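You operate a simulated robot arm through the tools that you are given. There is no shell and no other tool.

Carry out the task below with a simulated robot arm. There is one attempt and no reset: what you move stays moved.

Task
Wipe the dusty tile with the black pad from the PADS drawer, then probe it.
Fine: pad back in its drawer, drawer shut; probe slider in, then the lever down; leave it so, with the reading on the display. Where these are worked on the way, their far stop is far enough and under half their travel is too little: drawer marked pads.
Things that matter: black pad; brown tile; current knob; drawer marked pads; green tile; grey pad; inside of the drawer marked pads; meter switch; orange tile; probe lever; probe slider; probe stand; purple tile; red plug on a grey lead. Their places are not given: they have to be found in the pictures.

It is judged by the outcome, as a careful person would: the job done as asked, and still so three seconds after it is handed in. It fails if anything else is knocked over, pushed out of place, dropped, spilled or broken.

Robot
A 7-joint arm with a fingered hand, fixed in place. Base frame: the origin is on the floor under the middle of its stand, x ahead of it, y to its left, z up. Readings come in mm, degrees, newtons and seconds.
It reaches about 1164 mm from its shoulder. Its first joint turns from -166.0 to 166.0 degrees. Payload 4.7 kg.
Tool frame: the origin (TCP) lies between the finger pads and is the grasp point; the fingertips stand 36 mm ahead of it; z points along the fingers, y is the line along which they close. The gripper opens to 120 mm; its body begins 42 mm behind the TCP. The gripper is a hand of 5 fingers: y runs from the thumb to the fingers, the wrist lies at [-18, -122, -210] in the tool frame.
Orientation is that of the tool frame in the base frame, as [roll, pitch, yaw] about the fixed x, y, z axes, in that order (R = Rz(yaw) Ry(pitch) Rx(roll)). With the fingers straight down and the wrist toward the robot, the tool's x, y and z point along [0, 1, 0], [1, 0, 0] and [0, 0, -1] of the base frame.

Tools
- The arm moves only by the tool drive_tool. Its arguments are lists of equal length, an entry for each row: "linear": the shift along the tool's x, y, z in mm, a list of three; "dr": the turn, a rotation vector about the tool's x, y, z in degrees, a list of three. In form: {"linear": [[tx, ty, tz], ...], "dr": [[rx, ry, rz], ...]}. A call has 1 to 20 rows; each row is the pose to reach, as a shift and turn from the pose commanded when the call began, along the tool's axes at that moment. A row lasts 0.2 s, in which the tool goes at most 50 mm and 8.6 degrees; a call with a longer step from one row to the next is refused whole. Where a pose cannot be reached the arm comes as near as it can. A force on the tool above 50 N (or 10 N above the force at the start of the call, whichever is more), or a blocked arm, ends the call early, and 0.2 s more pass. In this call time passes only in rows, and 0.2 s behind the last. It gives the time, the measured TCP pose, the force on the tool (base axes), the opening and the grip force at its end, in the units of the frame above (readings bear some noise), with the torque about the TCP (base axes, N m) and any sound that the robot's microphone picked up, and new pictures: "pictures" is both (left out), scene, wrist or none.
- Cameras (640 x 400 px; columns grow to the right, rows downward): "scene" is fixed at [398.6, -497.8, 1453.7]; the picture's right is [-0.87, -0.50, 0.00], its down [-0.50, 0.86, -0.11] and it looks along [0.05, -0.09, -0.99] (base axes); focal length 214 px, centre (320, 200). "wrist" rides on the gripper at [73, -91, -143] in the tool frame; the picture's right is [-0.80, 0.28, -0.52], its down [-0.53, -0.73, 0.42] and it looks along [-0.27, 0.62, 0.74] (tool axes); focal length 234 px, centre (320, 200).
- set_fingers(index, middle, ring, little, thumb_bend, thumb_turn): sets how far each is bent, from 0 (flat) to 100 (curled in); at 30 the hand is open as for a grip, at 70 the pads meet at the TCP. One left out holds its place. A second passes; each finger stops where it meets its share of the squeeze, and holds until it gets a number again. It is the only way to open and close the hand. It gives what a move gives, with no picture; readings hold the bend of each and the force on index, middle, ring, little, thumb and palm. thumb_turn goes from beside the hand (0) to across from the fingers (100), as for a grip.
- point_at(camera, pixels): for up to 12 pixels [column, row] of the newest picture of that camera ("zoom" is the newest enlarged one), the place [x, y, z] in the base frame of the surface seen there, good to about 2 mm. No time passes.
- enlarge(camera, box): a new picture of the part [left, top, right, bottom] of that camera's present view, enlarged. No time passes.
- hand_in(): hands the job in; it is judged then, once.

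Unless the task says otherwise, let go and move clear before handing in.

The tools are called after "Request:" as a command line: name --argument value ..., lists and objects as JSON in quotes. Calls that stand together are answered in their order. drive_tool: Moves the arm, as the interface text tells. Its arguments: {"type":"object","properties":{"linear":{"type":"array"},"dr":{"type":"array"},"pictures":{"type":"string","enum":["both","scene","wrist","none"]}},"required":["linear","dr"]} The other tools are called the same way: set_fingers (index, middle, ring, little, thumb_bend, thumb_turn) moves the fingers one by one; point_at (camera, pixels) gives the place of the surface under pixels of a picture; enlarge (camera, box) takes an enlarged picture of a part of a camera's view; hand_in () hands the job in.

At the start:

```text
t: 0.0
tcp_pos: [240.3, -427.5, 1285.9]
ee_rot: [-179.9, 0.1, 90.0]
contact_force: [1.2, -0.5, 0.1]
wrist_torque: [-0.01, 0.02, 0.0]
finger_gap: 119.7
finger_force: 0.0
shape: jaw
bend: [30.0, 30.0, 30.0, 30.0, 30.0, 98.0]
finger forces: [0.0, 0.1, 0.0, 0.0, 0.0, 0.0]
```

scene: 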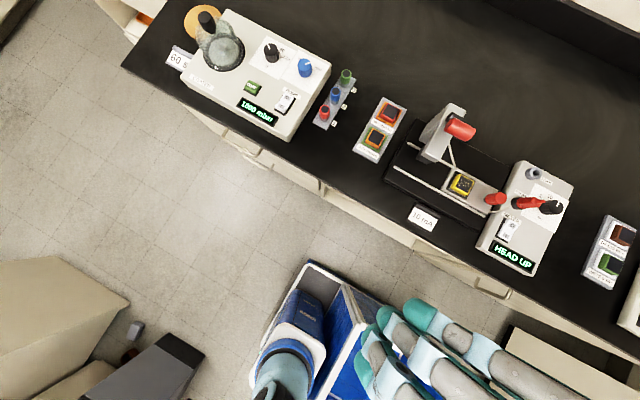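
wrist: 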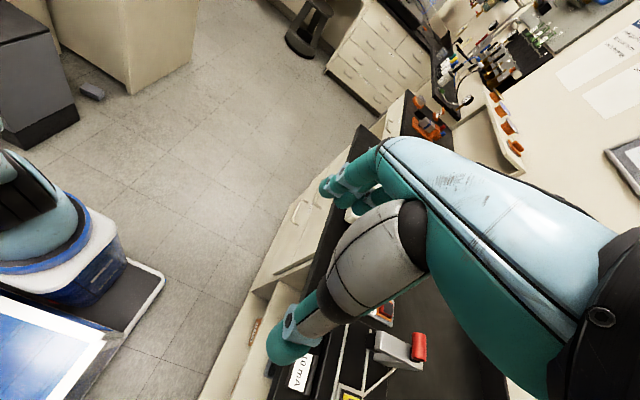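

The scene picture shows a bench with a probe stand (about pixel 450,170), tiles on racks, a meter (525,215) and drawers beneath the bench front edge. I'll enlarge parts to read labels before moving.

Request:
enlarge --camera "scene" --box '[340, 80, 500, 240]'

Request:
enlarge --camera "scene" --box '[460, 140, 640, 340]'

Request:
enlarge --camera "scene" --box '[140, 0, 360, 200]'

Request:
enlarge --camera "scene" --box '[220, 100, 420, 260]'

Request:
enlarge --camera "wrist" --box '[180, 180, 480, 400]'

```text
2.50 times, centred on (420, 160) of scene
```

zoom: 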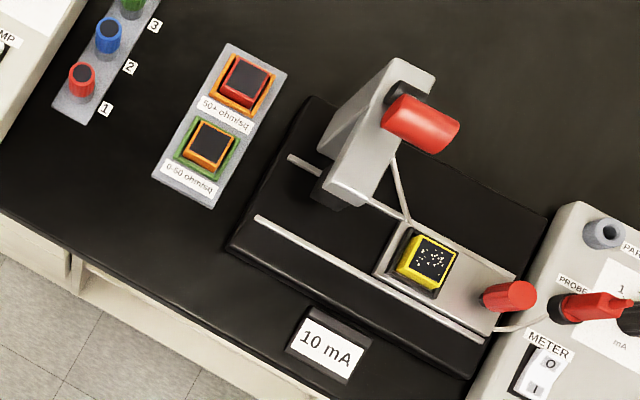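

```text
2.00 times, centred on (550, 240) of scene
```

zoom: 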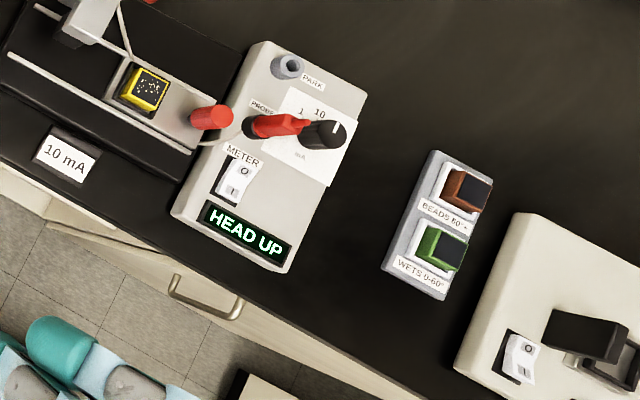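

```text
2.00 times, centred on (250, 100) of scene
```

zoom: 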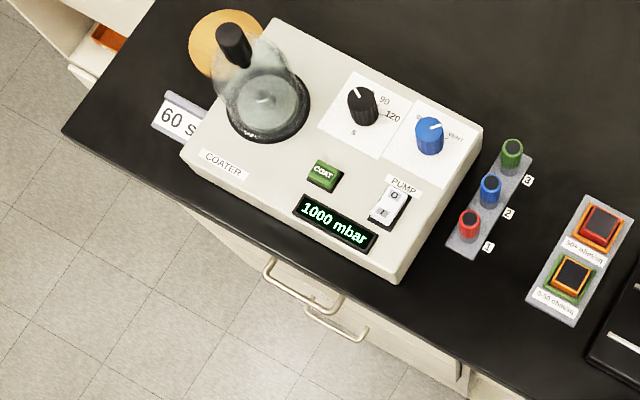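

```text
2.50 times, centred on (320, 180) of scene
```

zoom: 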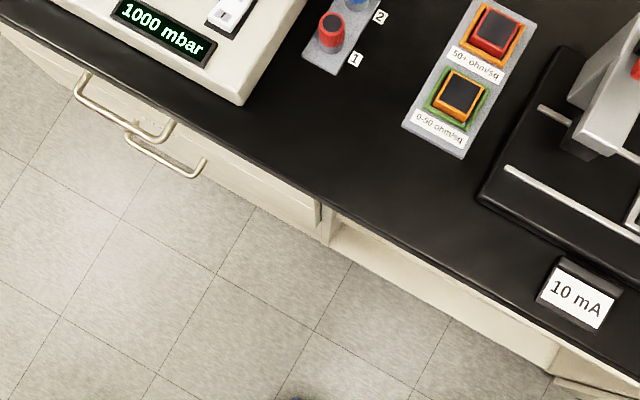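

```text
1.82 times, centred on (330, 290) of wrist
```

zoom: 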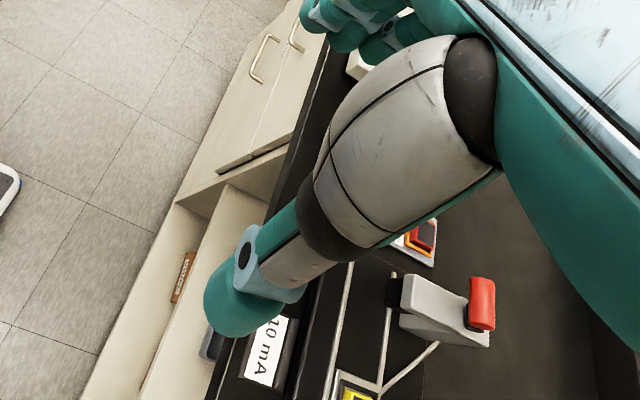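

The yellow-rimmed tile at (460,184) on the slider looks speckled (dusty); the plug, knob and meter need closer inspection. I'll enlarge further and get 3D locations.

Request:
enlarge --camera "scene" --box '[440, 160, 520, 210]'

Request:
enlarge --camera "scene" --box '[480, 160, 580, 280]'

Request:
enlarge --camera "scene" --box '[400, 180, 540, 320]'

Request:
enlarge --camera "scene" --box '[380, 90, 500, 220]'

Request:
point_at --camera "scene" --pixels '[[460, 184], [494, 199], [460, 128], [440, 140], [424, 217], [495, 290], [512, 256], [508, 230], [527, 204], [550, 207], [392, 110], [378, 138]]'

Request:
point_at --camera "scene" --pixels '[[400, 230], [340, 190], [330, 180], [390, 225], [420, 245], [450, 260], [480, 280], [550, 320], [500, 285], [285, 175], [250, 150], [460, 270]]'

```text
8.00 times, centred on (480, 185) of scene
```

zoom: 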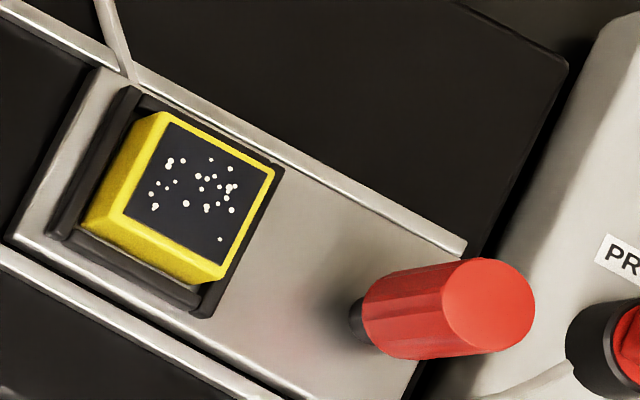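

```text
3.33 times, centred on (530, 220) of scene
```

zoom: 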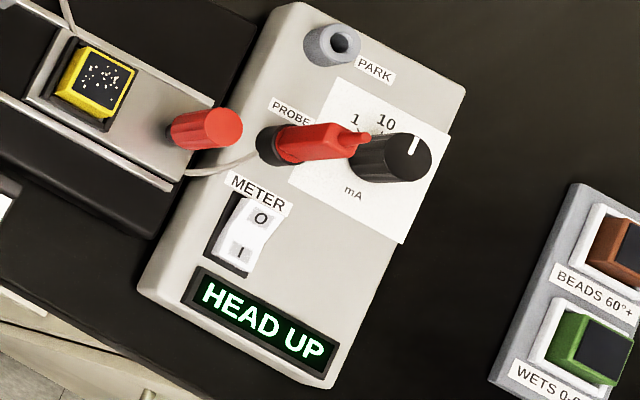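

```text
2.86 times, centred on (470, 250) of scene
```

zoom: 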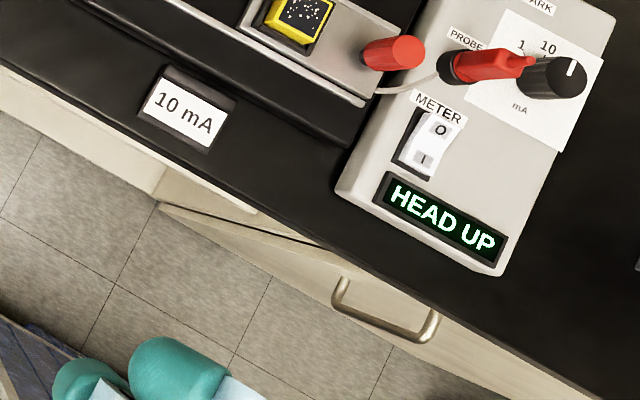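

```text
3.08 times, centred on (440, 155) of scene
```

zoom: 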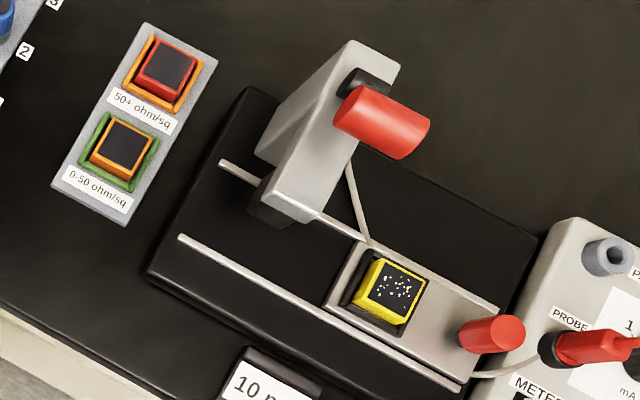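

```text
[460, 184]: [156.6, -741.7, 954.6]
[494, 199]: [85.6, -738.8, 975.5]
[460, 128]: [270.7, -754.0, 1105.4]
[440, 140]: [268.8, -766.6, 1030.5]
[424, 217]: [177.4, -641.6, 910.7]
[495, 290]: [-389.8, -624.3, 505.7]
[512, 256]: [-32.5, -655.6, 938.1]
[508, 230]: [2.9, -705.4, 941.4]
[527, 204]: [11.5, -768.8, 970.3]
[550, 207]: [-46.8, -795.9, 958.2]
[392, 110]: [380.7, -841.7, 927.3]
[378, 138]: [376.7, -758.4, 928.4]
```

```text
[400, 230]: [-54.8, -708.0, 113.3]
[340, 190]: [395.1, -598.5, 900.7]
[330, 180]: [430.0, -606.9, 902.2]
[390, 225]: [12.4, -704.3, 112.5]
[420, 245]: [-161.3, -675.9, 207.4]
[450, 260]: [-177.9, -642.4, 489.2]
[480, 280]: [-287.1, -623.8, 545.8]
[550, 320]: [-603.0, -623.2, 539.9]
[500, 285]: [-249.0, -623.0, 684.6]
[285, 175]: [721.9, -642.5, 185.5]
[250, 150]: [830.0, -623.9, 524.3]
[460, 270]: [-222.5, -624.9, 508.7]
```

The rim tile is on the sled in front of the probe head, the display says HEAD UP, current knob points near 10. I need to find which drawer bears "PADS"; first look at the handles' positions and any labels.

Request:
enlarge --camera "wrist" --box '[260, 160, 380, 280]'

Request:
point_at --camera "wrist" --pixels '[[300, 212], [320, 205], [290, 270], [255, 300], [250, 335], [240, 340], [295, 225], [330, 190]]'

Request:
point_at --camera "scene" --pixels '[[240, 144], [258, 162], [270, 160], [493, 292], [475, 283], [511, 298], [225, 133], [310, 185], [325, 195], [250, 158], [330, 200], [400, 240]]'

```text
3.33 times, centred on (320, 220) of wrist
```

zoom: 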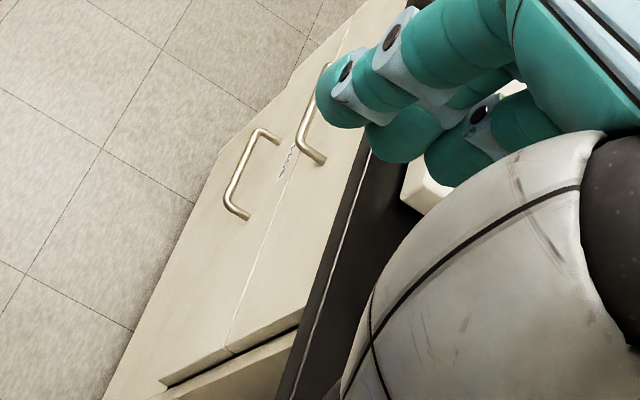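

```text
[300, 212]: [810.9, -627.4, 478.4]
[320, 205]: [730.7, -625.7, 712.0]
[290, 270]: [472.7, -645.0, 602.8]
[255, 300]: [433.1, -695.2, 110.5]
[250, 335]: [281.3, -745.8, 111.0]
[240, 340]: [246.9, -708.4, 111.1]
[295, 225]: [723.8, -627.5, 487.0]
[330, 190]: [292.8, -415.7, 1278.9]
```

```text
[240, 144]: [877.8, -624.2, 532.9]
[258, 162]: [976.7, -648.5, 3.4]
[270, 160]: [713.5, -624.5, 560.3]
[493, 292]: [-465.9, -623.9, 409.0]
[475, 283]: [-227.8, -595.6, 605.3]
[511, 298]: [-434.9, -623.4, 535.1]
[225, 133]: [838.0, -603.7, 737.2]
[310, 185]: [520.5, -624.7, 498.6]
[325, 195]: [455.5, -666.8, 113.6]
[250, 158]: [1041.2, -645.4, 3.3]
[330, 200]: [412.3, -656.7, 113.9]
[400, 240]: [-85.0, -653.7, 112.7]
```

Drawer fronts lie near y≈-624: a left cabinet (x≈470–1000) with two handles and a right cabinet (x≈-230…-600) with a handle, but labels are unreadable. I'll turn the hand to face the bench so that the wrist camera can look at them.

Request:
drive_tool --linear '[[5, 0, 0], [10, 0, 0], [15, 0, 0], [20, 0, 0], [25, 0, 0], [30, 0, 0], [35, 0, 0], [40, 0, 0], [45, 0, 0], [50, 0, 0], [50, 0, 0]]' --dr '[[0, 0, 8.2], [0, 0, 16.4], [0, 0, 24.6], [0, 0, 32.8], [0, 0, 41], [0, 0, 49.2], [0, 0, 57.4], [0, 0, 65.6], [0, 0, 73.8], [0, 0, 82], [0, 0, 90]]'

```text
t: 2.4
tcp_pos: [240.2, -377.1, 1287.1]
ee_rot: [179.9, -0.1, -0.2]
contact_force: [-0.1, 0.6, 0.1]
wrist_torque: [0.01, 0.0, -0.02]
finger_gap: 119.2
finger_force: 0.1
shape: jaw
bend: [30.0, 30.0, 30.0, 30.0, 30.0, 98.0]
finger forces: [0.0, 0.1, 0.0, 0.0, 0.0, 0.1]
```

scene: 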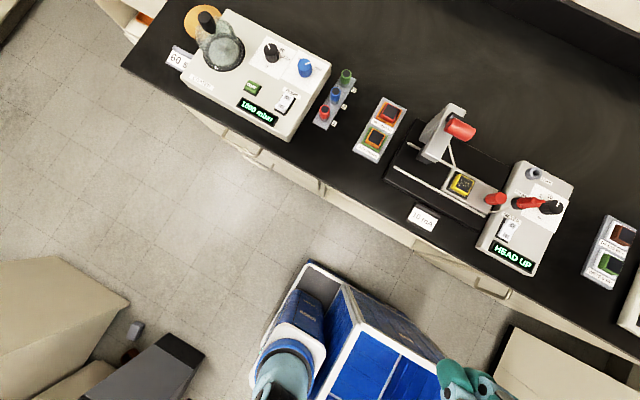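
wrist: 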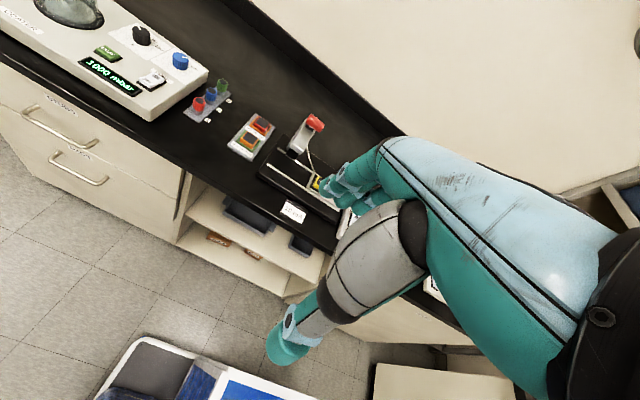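

Now the left cabinet's two drawers (45,110) and (75,155) show labels above their handles. I'll enlarge them and the rest of the bench.

Request:
enlarge --camera "wrist" --box '[20, 80, 140, 200]'

Request:
enlarge --camera "wrist" --box '[170, 180, 350, 300]'

Request:
point_at --camera "wrist" --pixels '[[60, 103], [80, 152], [60, 128], [80, 172], [180, 190], [30, 120], [92, 143], [250, 213], [220, 240], [300, 243]]'

```text
3.33 times, centred on (80, 140) of wrist
```

zoom: 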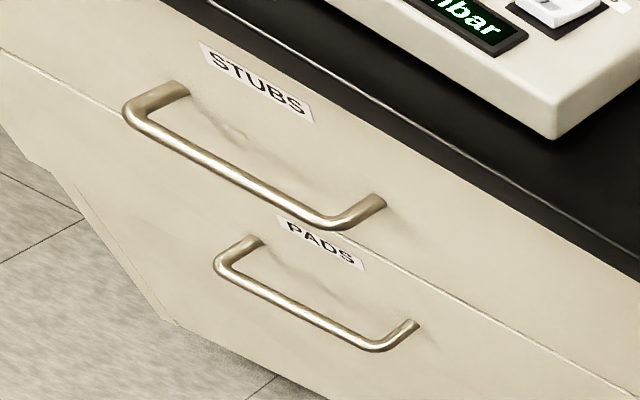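

```text
3.33 times, centred on (260, 240) of wrist
```

zoom: 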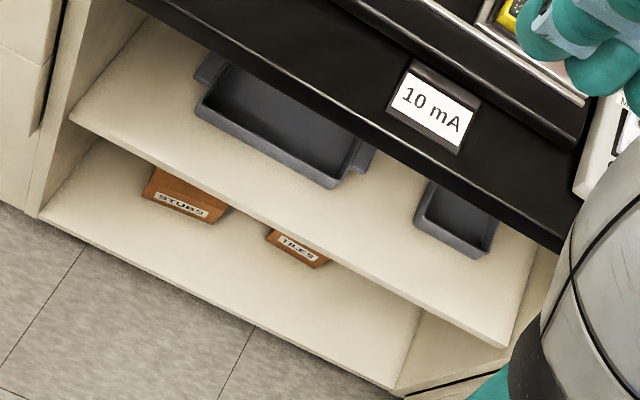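

```text
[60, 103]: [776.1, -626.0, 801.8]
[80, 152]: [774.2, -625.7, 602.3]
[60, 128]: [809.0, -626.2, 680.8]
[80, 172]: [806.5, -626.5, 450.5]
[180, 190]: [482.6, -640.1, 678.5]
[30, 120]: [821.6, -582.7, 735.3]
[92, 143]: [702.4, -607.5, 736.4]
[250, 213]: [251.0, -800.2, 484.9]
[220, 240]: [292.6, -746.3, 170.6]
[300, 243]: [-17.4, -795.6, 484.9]
```

The lower drawer of the left cabinet is PADS. I'll measure its handle accurately from an enlarged view.

Request:
enlarge --camera "wrist" --box '[40, 135, 120, 185]'

```text
8.00 times, centred on (80, 160) of wrist
```

zoom: 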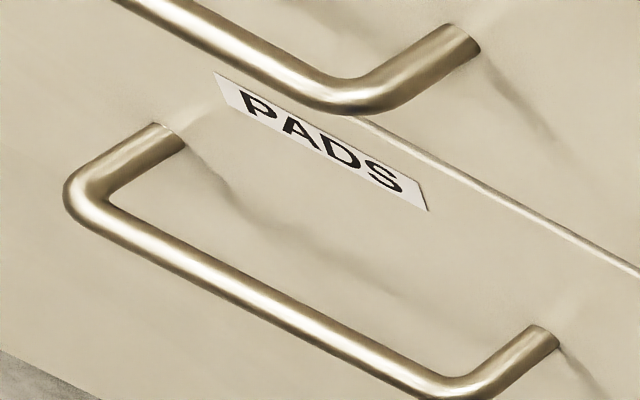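

Request:
point_at --camera "zoom" --pixels '[[90, 200], [200, 262], [300, 320], [400, 378], [450, 388], [540, 340], [165, 135], [120, 165], [320, 140], [620, 265], [345, 95], [20, 370]]'

Request:
enlarge --camera "wrist" --box '[0, 100, 200, 260]'

```text
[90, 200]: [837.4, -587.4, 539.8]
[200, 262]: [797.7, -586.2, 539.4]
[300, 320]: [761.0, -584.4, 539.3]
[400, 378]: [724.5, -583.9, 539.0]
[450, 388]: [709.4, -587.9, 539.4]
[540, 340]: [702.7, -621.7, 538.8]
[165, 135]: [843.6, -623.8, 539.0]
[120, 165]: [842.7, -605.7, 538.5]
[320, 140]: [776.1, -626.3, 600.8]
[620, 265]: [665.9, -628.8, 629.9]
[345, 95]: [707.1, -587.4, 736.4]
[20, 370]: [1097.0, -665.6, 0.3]
```

```text
2.50 times, centred on (100, 180) of wrist
```

zoom: 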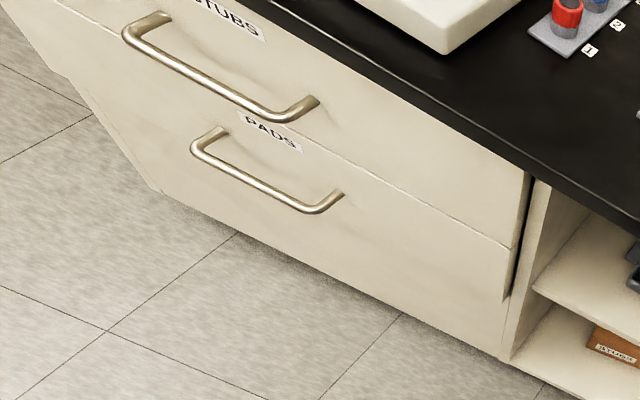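

PADS handle bar: x≈705–843, y≈-588, z≈539, face at y≈-626. Before moving down there I check what stands on the floor between (cart/box at (340,300) in scene).

Request:
point_at --camera "scene" --pixels '[[310, 265], [350, 290], [430, 340], [280, 330], [270, 380], [330, 350], [400, 380], [560, 370], [460, 380], [100, 300], [160, 370], [370, 300]]'

Request:
enlarge --camera "scene" --box '[230, 240, 530, 400]'

```text
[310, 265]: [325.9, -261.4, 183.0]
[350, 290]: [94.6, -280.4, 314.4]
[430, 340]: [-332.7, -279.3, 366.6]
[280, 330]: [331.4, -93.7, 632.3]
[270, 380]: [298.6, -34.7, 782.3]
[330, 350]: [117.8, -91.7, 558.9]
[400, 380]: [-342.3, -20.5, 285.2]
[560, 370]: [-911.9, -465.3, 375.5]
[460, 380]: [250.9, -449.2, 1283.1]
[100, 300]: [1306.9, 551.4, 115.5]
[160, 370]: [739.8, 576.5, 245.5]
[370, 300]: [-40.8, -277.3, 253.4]
```

```text
2.13 times, centred on (380, 320) of scene
```

zoom: 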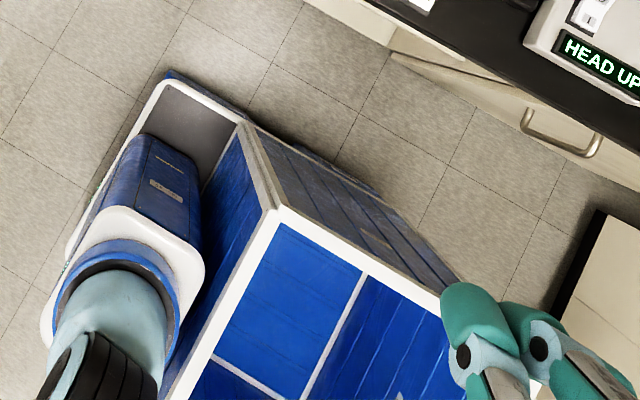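

The stand occupies y>-280, so the space in front of the left cabinet is free. I'll move to a staging pose in front of the PADS handle with fingers tilted toward the drawer.

Request:
drive_tool --linear '[[26.7, 2.5, 29.3], [53.4, 5, 58.6], [80.1, 7.5, 87.9], [106.8, 10, 117.2], [133.5, 12.5, 146.5], [160.2, 15, 175.8], [186.9, 17.5, 205.1], [213.6, 20, 234.4], [240.3, 22.5, 263.7], [267, 25, 293], [293.7, 27.5, 322.3], [320.4, 30, 351.6], [347.1, 32.5, 380.9], [373.8, 35, 410.2], [400.5, 37.5, 439.5], [427.2, 40, 468.8], [453.9, 42.5, 498.1], [480.6, 45, 527.4], [507.3, 47.5, 556.7], [534, 50, 586]]' --dr '[[-3, 0, 0], [-6, 0, 0], [-9, 0, 0], [-12, 0, 0], [-15, 0, 0], [-18, 0, 0], [-21, 0, 0], [-24, 0, 0], [-27, 0, 0], [-30, 0, 0], [-33, 0, 0], [-36, 0, 0], [-39, 0, 0], [-42, 0, 0], [-45, 0, 0], [-48, 0, 0], [-51, 0, 0], [-54, 0, 0], [-57, 0, 0], [-60, 0, 0]]'

```text
t: 6.6
tcp_pos: [774.1, -428.4, 701.0]
ee_rot: [119.8, -0.1, -0.1]
contact_force: [0.3, -0.2, 1.4]
wrist_torque: [0.03, 0.01, -0.01]
finger_gap: 119.7
finger_force: 0.0
shape: jaw
bend: [30.0, 30.0, 30.0, 30.0, 30.0, 98.0]
finger forces: [0.1, 0.0, 0.0, 0.1, 0.0, 0.0]
```

scene: 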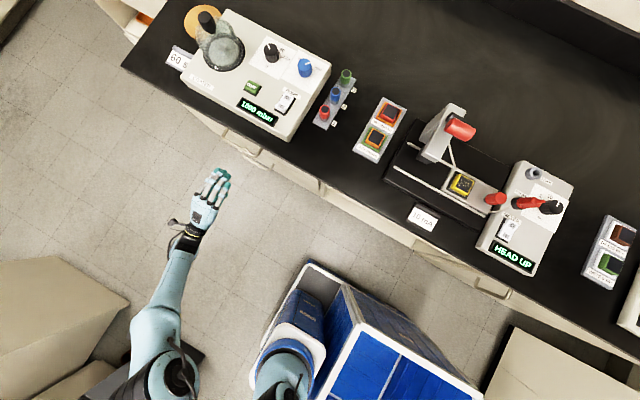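
wrist: 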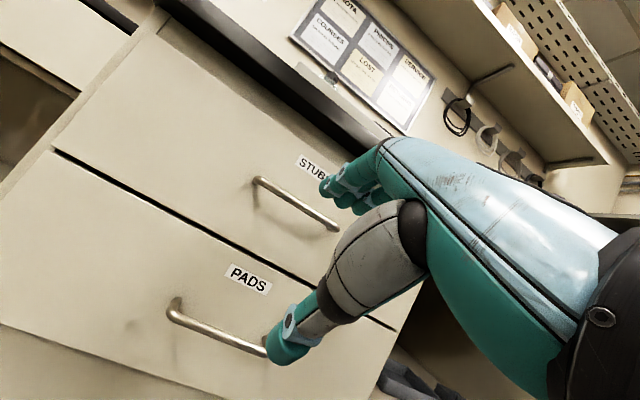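

The hand now faces the drawers; PADS handle bar is seen at (170–265, 305–350) with the thumb tip at (285,350). I'll measure fingertip positions and the bar again for alignment.

Request:
point_at --camera "wrist" --pixels '[[285, 350], [275, 340], [325, 187], [345, 205], [355, 170], [200, 322], [240, 342], [180, 310], [174, 300], [300, 208], [250, 280], [330, 300]]'

Request:
enlarge --camera "wrist" --box '[220, 130, 460, 400]'

```text
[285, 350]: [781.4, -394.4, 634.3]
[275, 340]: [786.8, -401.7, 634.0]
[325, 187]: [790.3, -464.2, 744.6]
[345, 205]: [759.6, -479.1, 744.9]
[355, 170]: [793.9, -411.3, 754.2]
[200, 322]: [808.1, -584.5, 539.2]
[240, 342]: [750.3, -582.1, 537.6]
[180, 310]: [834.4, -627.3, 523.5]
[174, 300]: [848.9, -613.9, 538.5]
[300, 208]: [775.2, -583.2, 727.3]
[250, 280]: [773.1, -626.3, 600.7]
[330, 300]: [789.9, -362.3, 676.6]
```

```text
1.48 times, centred on (340, 265) of wrist
```

zoom: 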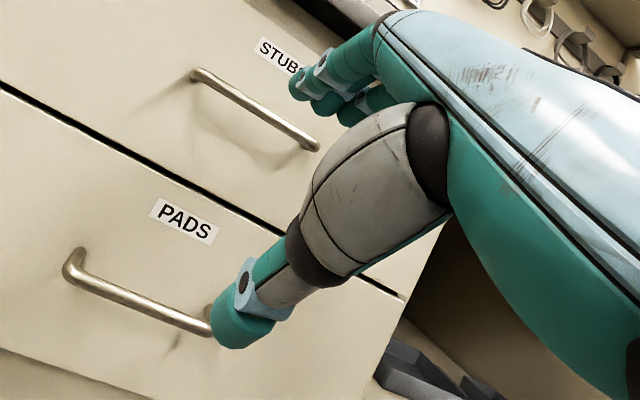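

Bar centre is about (774,-588,537). I'll pre-close the fingers to about 50 so their tips clear the drawer face, then approach along the finger axis.

Request:
set_fingers --index 50 --middle 50 --ring 50 --little 50 --thumb_bend 45

Request:
drive_tool --linear '[[0, -24, 35], [0, -48, 70], [0, -60, 105], [0, -62, 130]]' --dr '[[0, 0, 0], [0, 0, 0], [0, 0, 0], [0, 0, 0]]'

```text
t: 7.6
tcp_pos: [774.4, -428.2, 701.4]
ee_rot: [119.9, 0.0, 0.0]
contact_force: [0.5, 0.2, 0.0]
wrist_torque: [0.01, 0.01, 0.0]
finger_gap: 71.3
finger_force: 0.1
shape: fingers
bend: [50.0, 50.0, 50.0, 50.0, 45.0, 98.0]
finger forces: [0.0, 0.1, 0.0, 0.0, 0.1, 0.0]
```

```text
t: 8.6
tcp_pos: [773.5, -509.8, 582.8]
ee_rot: [119.9, 0.0, -0.1]
contact_force: [1.3, -0.3, 0.3]
wrist_torque: [0.02, -0.03, -0.06]
finger_gap: 70.8
finger_force: 0.1
shape: fingers
bend: [50.0, 50.0, 50.0, 50.0, 45.0, 98.0]
finger forces: [0.1, 0.0, 0.0, 0.0, 0.0, 0.0]
```

scene: 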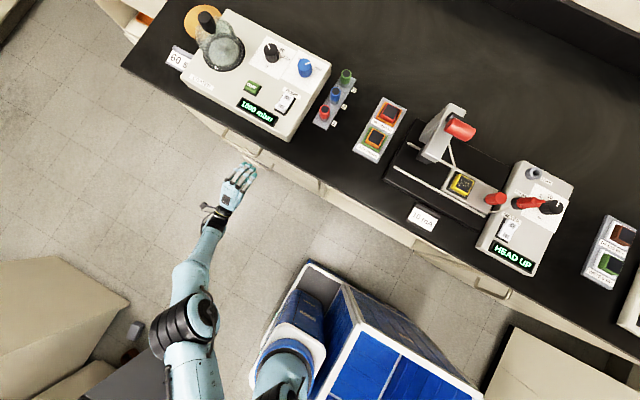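
wrist: 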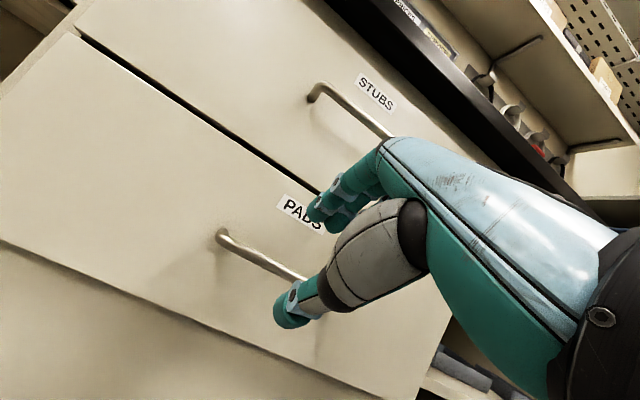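

The bar at (220–305,235–280) lies between the fingertips (315,205) and the thumb tip (290,310). I'll advance along the finger axis onto the bar.

Request:
drive_tool --linear '[[0, 0, 20], [0, 0, 40], [0, 0, 55], [0, 0, 66], [0, 0, 73]]' --dr '[[0, 0, 0], [0, 0, 0], [0, 0, 0], [0, 0, 0], [0, 0, 0]]'

```text
t: 9.8
tcp_pos: [775.3, -571.2, 545.7]
ee_rot: [120.0, 0.1, 0.0]
contact_force: [-0.4, 11.3, 3.7]
wrist_torque: [-0.43, -0.03, 0.04]
finger_gap: 67.8
finger_force: 5.9
shape: fingers
bend: [52.0, 50.0, 50.0, 50.0, 45.0, 98.0]
finger forces: [10.8, 1.4, 0.0, 0.1, 0.0, 0.0]
```

scene: 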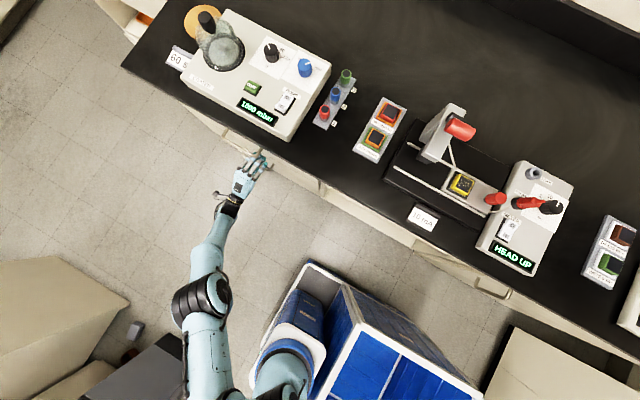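
wrist: 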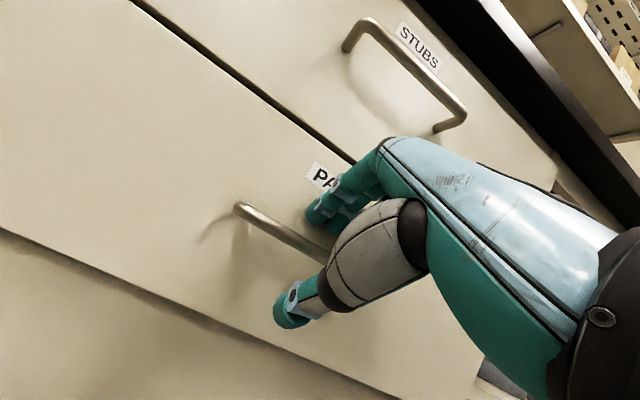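

The index fingertip just touches the drawer face (10.8 N). I'll back off a few mm and close the fingers round the bar.

Request:
drive_tool --linear '[[0, 0, -7]]' --dr '[[0, 0, 0]]' --pictures "none"

Request:
set_fingers --index 72 --middle 72 --ring 72 --little 72 --thumb_bend 62

Request:
drive_tool --linear '[[0, 0, 0]]' --dr '[[0, 0, 0]]'

```text
t: 10.2
tcp_pos: [773.6, -568.1, 549.4]
ee_rot: [119.9, 0.0, 0.0]
contact_force: [0.0, 0.7, -0.2]
wrist_torque: [-0.02, -0.01, 0.01]
finger_gap: 70.9
finger_force: 0.2
shape: fingers
bend: [50.0, 50.0, 50.0, 50.0, 45.0, 98.0]
finger forces: [0.0, 0.0, 0.1, 0.1, 0.1, 0.0]
```

```text
t: 11.2
tcp_pos: [773.4, -567.2, 549.4]
ee_rot: [119.8, 0.0, -0.1]
contact_force: [-1.2, -2.4, 5.6]
wrist_torque: [-0.11, 0.1, -0.02]
finger_gap: 12.1
finger_force: 2.5
shape: fingers
bend: [72.0, 72.0, 72.0, 72.0, 62.0, 98.0]
finger forces: [1.5, 1.6, 2.1, 0.0, 0.0, 0.0]
```

```text
t: 11.6
tcp_pos: [773.0, -567.8, 550.1]
ee_rot: [119.9, 0.0, -0.1]
contact_force: [-0.6, -1.4, 6.0]
wrist_torque: [-0.09, 0.11, -0.01]
finger_gap: 12.2
finger_force: 3.0
shape: fingers
bend: [72.0, 72.0, 72.0, 72.0, 62.0, 98.0]
finger forces: [1.6, 1.8, 2.3, 0.0, 0.0, 0.1]
```

scene: 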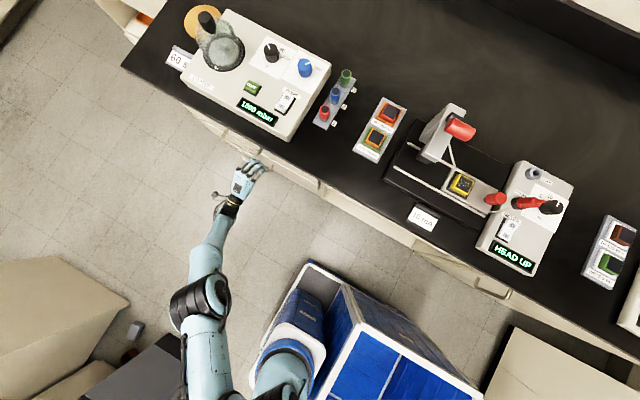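
wrist: 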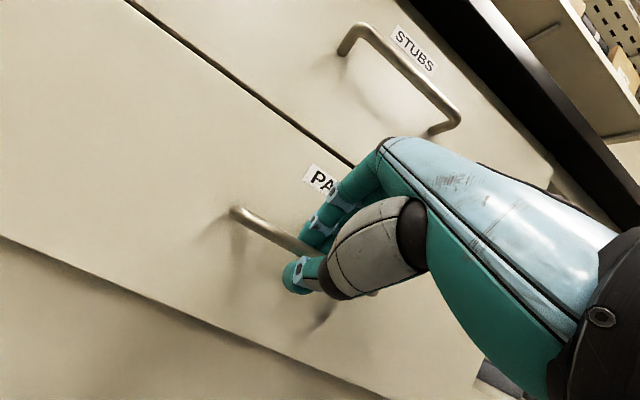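

Fingers rest on top of the bar. I'll squeeze further with fingers and thumb.

Request:
set_fingers --index 85 --middle 85 --ring 85 --little 85 --thumb_bend 80

Request:
enlarge --camera "wrist" --box '[200, 160, 400, 320]'

```text
t: 12.6
tcp_pos: [772.9, -566.1, 547.4]
ee_rot: [120.1, 0.1, 0.0]
contact_force: [-3.3, 1.2, -4.9]
wrist_torque: [0.17, 0.38, 0.56]
finger_gap: 4.5
finger_force: 30.4
shape: fingers
bend: [79.0, 79.0, 80.0, 85.0, 69.0, 97.0]
finger forces: [10.2, 10.8, 10.0, 0.1, 30.2, 0.0]
```

```text
2.50 times, centred on (300, 240) of wrist
```

zoom: 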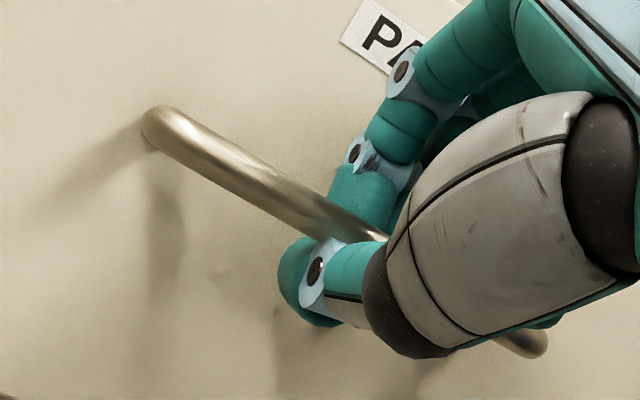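

Firm grip: three fingers at ~10 N against the thumb at 30 N. I'll pull the drawer straight out along +y.

Request:
drive_tool --linear '[[0, -5, -8.66], [0, -12.5, -21.65], [0, -20, -34.6], [0, -27.5, -47.6], [0, -35, -60.6], [0, -42.5, -73.6], [0, -50, -86.6]]' --dr '[[0, 0, 0], [0, 0, 0], [0, 0, 0], [0, 0, 0], [0, 0, 0], [0, 0, 0], [0, 0, 0]]'

```text
t: 14.2
tcp_pos: [773.5, -467.7, 548.5]
ee_rot: [120.0, 0.0, 0.1]
contact_force: [-8.7, 0.3, -11.2]
wrist_torque: [0.11, 0.46, 0.52]
finger_gap: 4.4
finger_force: 29.7
shape: fingers
bend: [79.0, 79.0, 80.0, 85.0, 69.0, 97.0]
finger forces: [9.6, 9.6, 8.5, 0.0, 31.6, 0.1]
```

scene: 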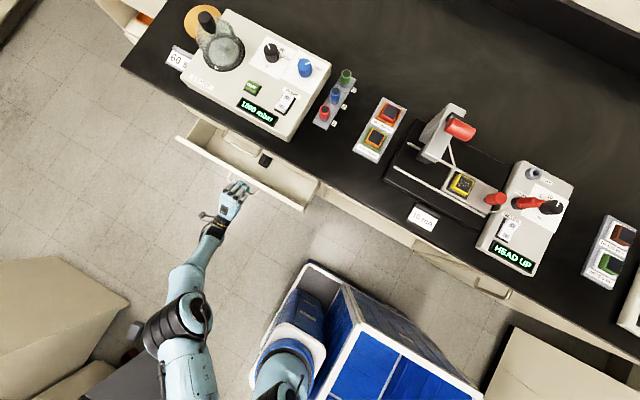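
wrist: 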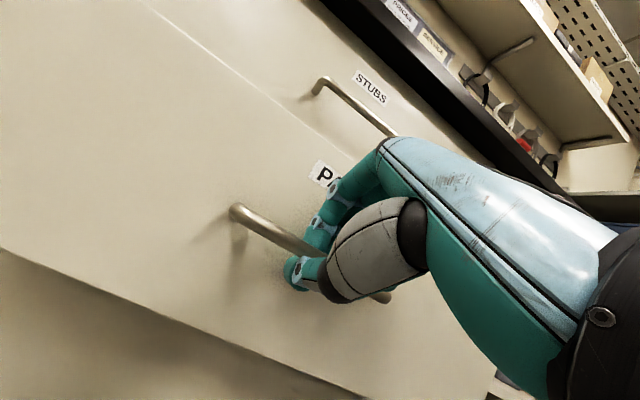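

The drawer is 100 mm open and a dark pad is visible at scene (265,160). I'll keep pulling.

Request:
drive_tool --linear '[[0, -8, -13.9], [0, -16, -27.7], [0, -24, -41.6], [0, -32, -55.4], [0, -40, -69.3], [0, -48, -83.1], [0, -56, -97], [0, -62, -107.4]]' --dr '[[0, 0, 0], [0, 0, 0], [0, 0, 0], [0, 0, 0], [0, 0, 0], [0, 0, 0], [0, 0, 0], [0, 0, 0]]'

```text
t: 16.0
tcp_pos: [774.0, -343.1, 548.6]
ee_rot: [120.0, 0.0, 0.0]
contact_force: [-12.3, -0.3, -9.1]
wrist_torque: [0.08, 0.47, 0.48]
finger_gap: 4.8
finger_force: 29.4
shape: fingers
bend: [80.0, 79.0, 80.0, 85.0, 69.0, 97.0]
finger forces: [9.6, 9.6, 8.7, 0.1, 32.1, 0.0]
```

scene: 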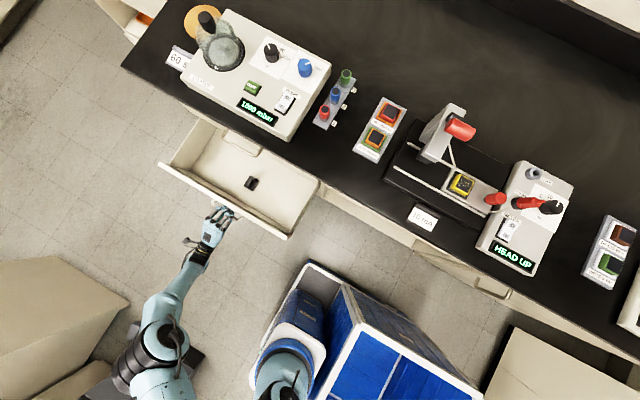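
wrist: 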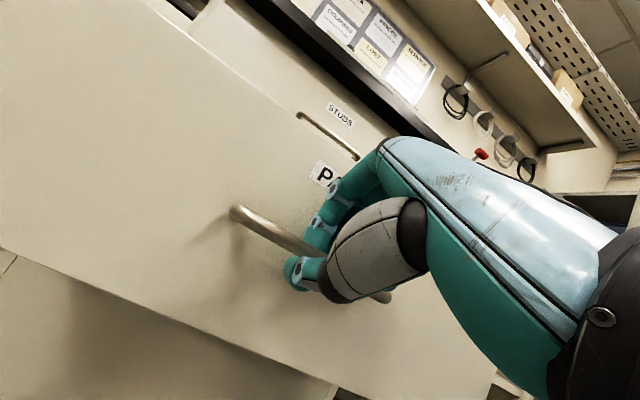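

The drawer is ~225 mm out and one pad is visible at (250,183). I'll continue toward the stop gently and then inspect.

Request:
drive_tool --linear '[[0, -5, -8.66], [0, -10, -17.3], [0, -15, -26], [0, -20, -34.6], [0, -25, -43.3], [0, -30, -52]]' --dr '[[0, 0, 0], [0, 0, 0], [0, 0, 0], [0, 0, 0], [0, 0, 0], [0, 0, 0]]'

Request:
enlarge --camera "scene" --box '[150, 110, 350, 250]'

```text
t: 17.4
tcp_pos: [773.2, -283.5, 548.2]
ee_rot: [119.9, 0.0, 0.1]
contact_force: [-10.2, 0.3, -8.1]
wrist_torque: [0.1, 0.52, 0.48]
finger_gap: 4.7
finger_force: 30.3
shape: fingers
bend: [80.0, 79.0, 80.0, 85.0, 69.0, 97.0]
finger forces: [9.6, 9.8, 9.2, 0.0, 31.8, 0.1]
```

scene: 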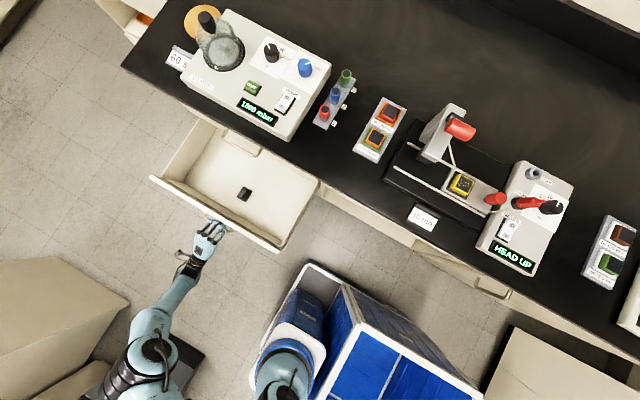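
wrist: 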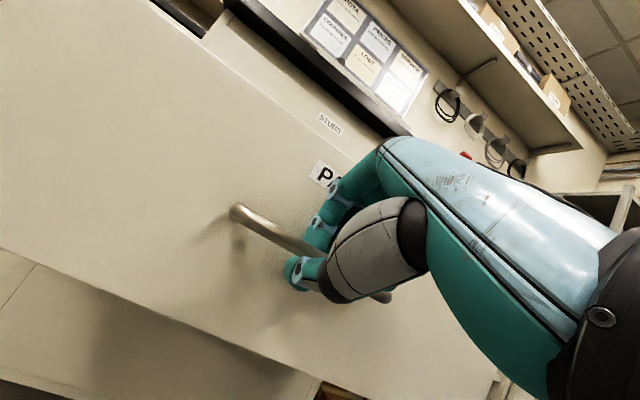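

```text
2.86 times, centred on (250, 180) of scene
```

zoom: 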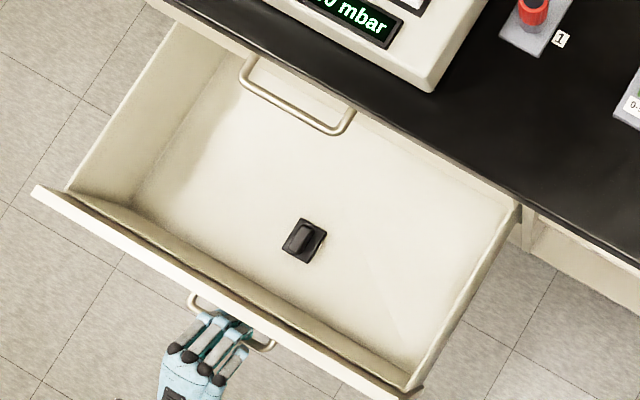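

The drawer is ~285 mm open with the black pad inside at scene (244,194), a grip ridge on top. I'll measure it and the drawer walls.

Request:
point_at --camera "zoom" --pixels '[[304, 236], [285, 245], [308, 222], [325, 235], [303, 260], [303, 248], [250, 250], [400, 220], [160, 215], [300, 320], [440, 340], [240, 120]]'

Request:
enlarge --camera "scene" --box '[228, 182, 260, 206]'

```text
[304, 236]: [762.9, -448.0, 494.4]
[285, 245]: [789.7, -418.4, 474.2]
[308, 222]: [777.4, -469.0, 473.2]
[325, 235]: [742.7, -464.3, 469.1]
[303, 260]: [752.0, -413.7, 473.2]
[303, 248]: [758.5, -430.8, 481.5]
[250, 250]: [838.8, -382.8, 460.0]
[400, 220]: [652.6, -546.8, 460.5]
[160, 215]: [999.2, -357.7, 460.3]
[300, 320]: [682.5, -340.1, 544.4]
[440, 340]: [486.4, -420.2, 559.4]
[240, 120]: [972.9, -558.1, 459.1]
```

```text
16.00 times, centred on (244, 194) of scene
```

zoom: 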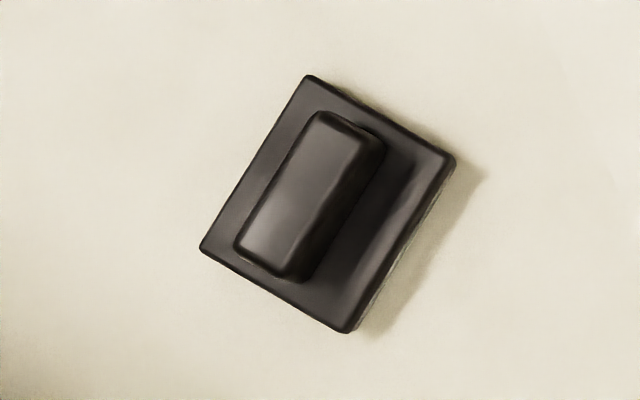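

Request:
point_at --camera "zoom" --pixels '[[312, 85], [445, 160], [343, 322], [210, 245], [325, 122], [365, 140], [285, 262], [248, 242], [305, 190], [290, 210], [325, 160], [400, 240]]'

```text
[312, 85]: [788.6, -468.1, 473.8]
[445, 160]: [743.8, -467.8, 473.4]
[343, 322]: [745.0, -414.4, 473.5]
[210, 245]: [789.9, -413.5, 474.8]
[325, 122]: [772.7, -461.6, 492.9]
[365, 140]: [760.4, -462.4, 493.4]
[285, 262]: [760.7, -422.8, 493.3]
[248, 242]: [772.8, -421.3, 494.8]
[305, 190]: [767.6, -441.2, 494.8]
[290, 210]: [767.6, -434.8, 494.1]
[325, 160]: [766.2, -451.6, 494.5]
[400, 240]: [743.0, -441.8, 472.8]
```

The pad's ridge is 15 mm wide (x 759–774, y −463…−421, top z 494), pad centre ≈(766.5,−441.5). I'll release the handle and withdraw the hand from the bar.

Request:
set_fingers --index 52 --middle 52 --ring 52 --little 52 --thumb_bend 40

Request:
drive_tool --linear '[[0, 0, -10], [0, 0, -25], [0, 0, -45], [0, 0, -65], [0, 0, -85]]' --dr '[[0, 0, 0], [0, 0, 0], [0, 0, 0], [0, 0, 0], [0, 0, 0]]'

```text
t: 18.4
tcp_pos: [773.4, -283.4, 549.4]
ee_rot: [119.9, 0.0, 0.0]
contact_force: [-0.1, 0.9, -0.1]
wrist_torque: [-0.01, -0.04, 0.03]
finger_gap: 74.4
finger_force: 0.1
shape: fingers
bend: [52.0, 52.0, 52.0, 52.0, 40.0, 98.0]
finger forces: [0.1, 0.0, 0.0, 0.1, 0.0, 0.1]
```

```text
t: 19.6
tcp_pos: [774.6, -209.5, 591.8]
ee_rot: [119.9, 0.0, 0.0]
contact_force: [-0.8, -0.3, 0.0]
wrist_torque: [-0.01, -0.01, 0.0]
finger_gap: 74.3
finger_force: 0.1
shape: fingers
bend: [52.0, 52.0, 52.0, 52.0, 40.0, 98.0]
finger forces: [0.0, 0.0, 0.0, 0.1, 0.1, 0.0]
```

scene: 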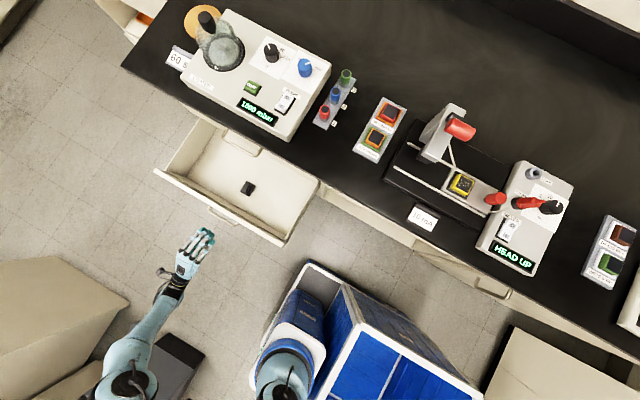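
wrist: 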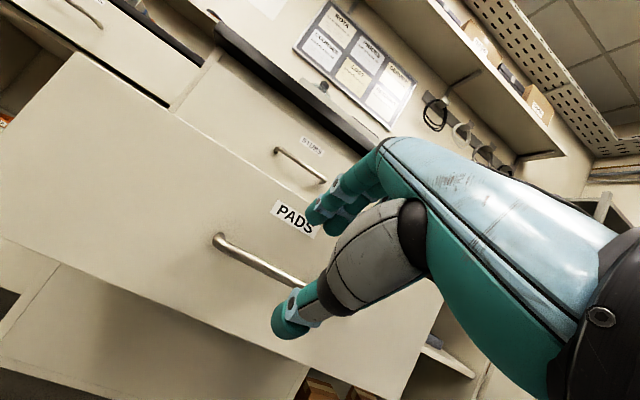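

The hand is clear of the handle; the drawer rolled back a little (pad now at scene (248,188)). I'll raise and turn the hand fingers-down with its closing line along x to take the pad's ridge.

Request:
drive_tool --linear '[[0, 39, -22.5], [0, 77.9, -45], [-5.7, 87.1, -39.6], [-11.4, 96.2, -34.2], [-17.1, 105.3, -28.9], [-22.8, 114.5, -23.5], [-28.5, 123.6, -18.1], [-34.2, 132.8, -12.7], [-39.8, 141.9, -7.4], [-45.5, 151.1, -2], [-51.2, 160.2, 3.4], [-56.9, 169.4, 8.8], [-62.6, 178.5, 14.1], [-68.3, 187.7, 19.5], [-74, 196.8, 24.9]]' --dr '[[0, 0, 0], [0, 0, 0], [3.59, 3.59, -6.22], [7.18, 7.18, -12.45], [10.78, 10.78, -18.67], [14.37, 14.37, -24.89], [17.96, 17.96, -31.12], [21.55, 21.55, -37.34], [25.15, 25.15, -43.56], [28.74, 28.74, -49.78], [32.33, 32.33, -56.01], [35.92, 35.92, -62.23], [39.52, 39.52, -68.45], [43.11, 43.11, -74.68], [46.7, 46.7, -80.9]]'

```text
t: 22.8
tcp_pos: [699.3, -330.2, 747.0]
ee_rot: [-179.8, -0.1, 90.0]
contact_force: [-0.5, -0.5, 1.1]
wrist_torque: [-0.02, 0.0, -0.03]
finger_gap: 75.0
finger_force: 0.1
shape: fingers
bend: [52.0, 52.0, 52.0, 52.0, 40.0, 98.0]
finger forces: [0.1, 0.0, 0.0, 0.0, 0.0, 0.0]
out of reach, approached as far as the arm can: row 12
```

scene: 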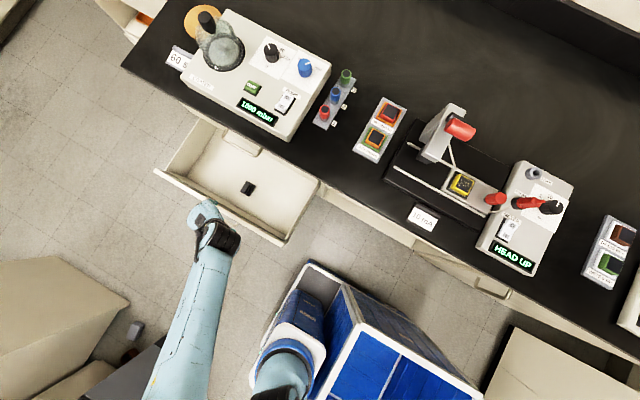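
wrist: 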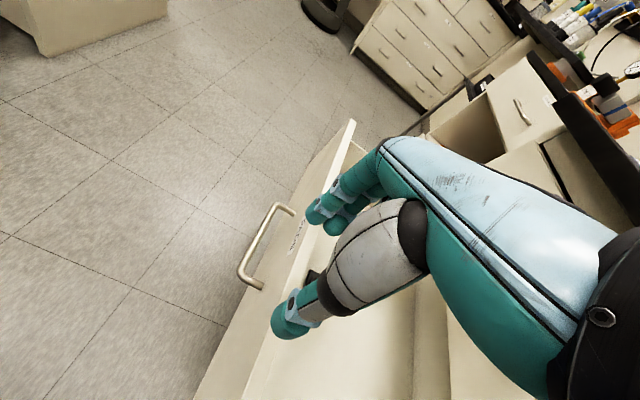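

Pose reached. I'll re-measure the pad, since the drawer slid back a bit.

Request:
enlarge --camera "scene" --box '[232, 176, 264, 200]'

```text
16.00 times, centred on (248, 188) of scene
```

zoom: 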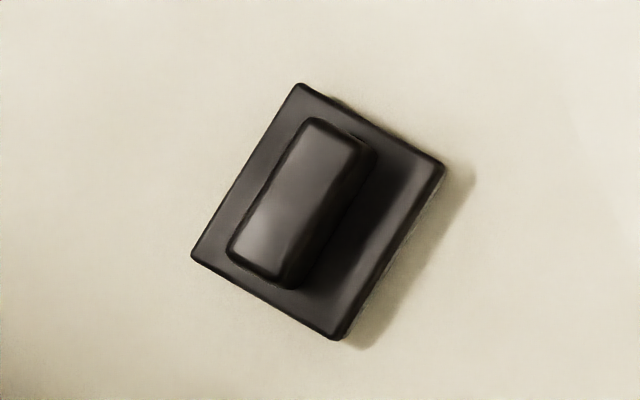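

Request:
point_at --camera "zoom" --pixels '[[302, 92], [435, 168], [335, 330], [200, 252], [312, 130], [352, 148], [275, 272], [240, 248], [295, 200], [100, 100], [560, 330]]'

Request:
enlarge --camera "scene" --box '[150, 110, 350, 250]'

```text
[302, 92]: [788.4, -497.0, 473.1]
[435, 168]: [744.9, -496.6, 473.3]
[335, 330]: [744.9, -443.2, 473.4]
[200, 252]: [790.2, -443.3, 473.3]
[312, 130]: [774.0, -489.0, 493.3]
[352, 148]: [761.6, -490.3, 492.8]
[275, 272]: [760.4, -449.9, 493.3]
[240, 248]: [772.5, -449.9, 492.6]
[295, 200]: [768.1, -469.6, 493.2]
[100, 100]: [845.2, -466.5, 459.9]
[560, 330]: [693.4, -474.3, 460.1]
```

```text
2.86 times, centred on (250, 180) of scene
```

zoom: 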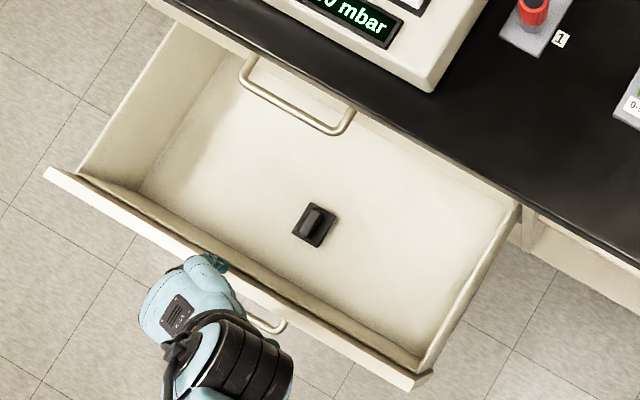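

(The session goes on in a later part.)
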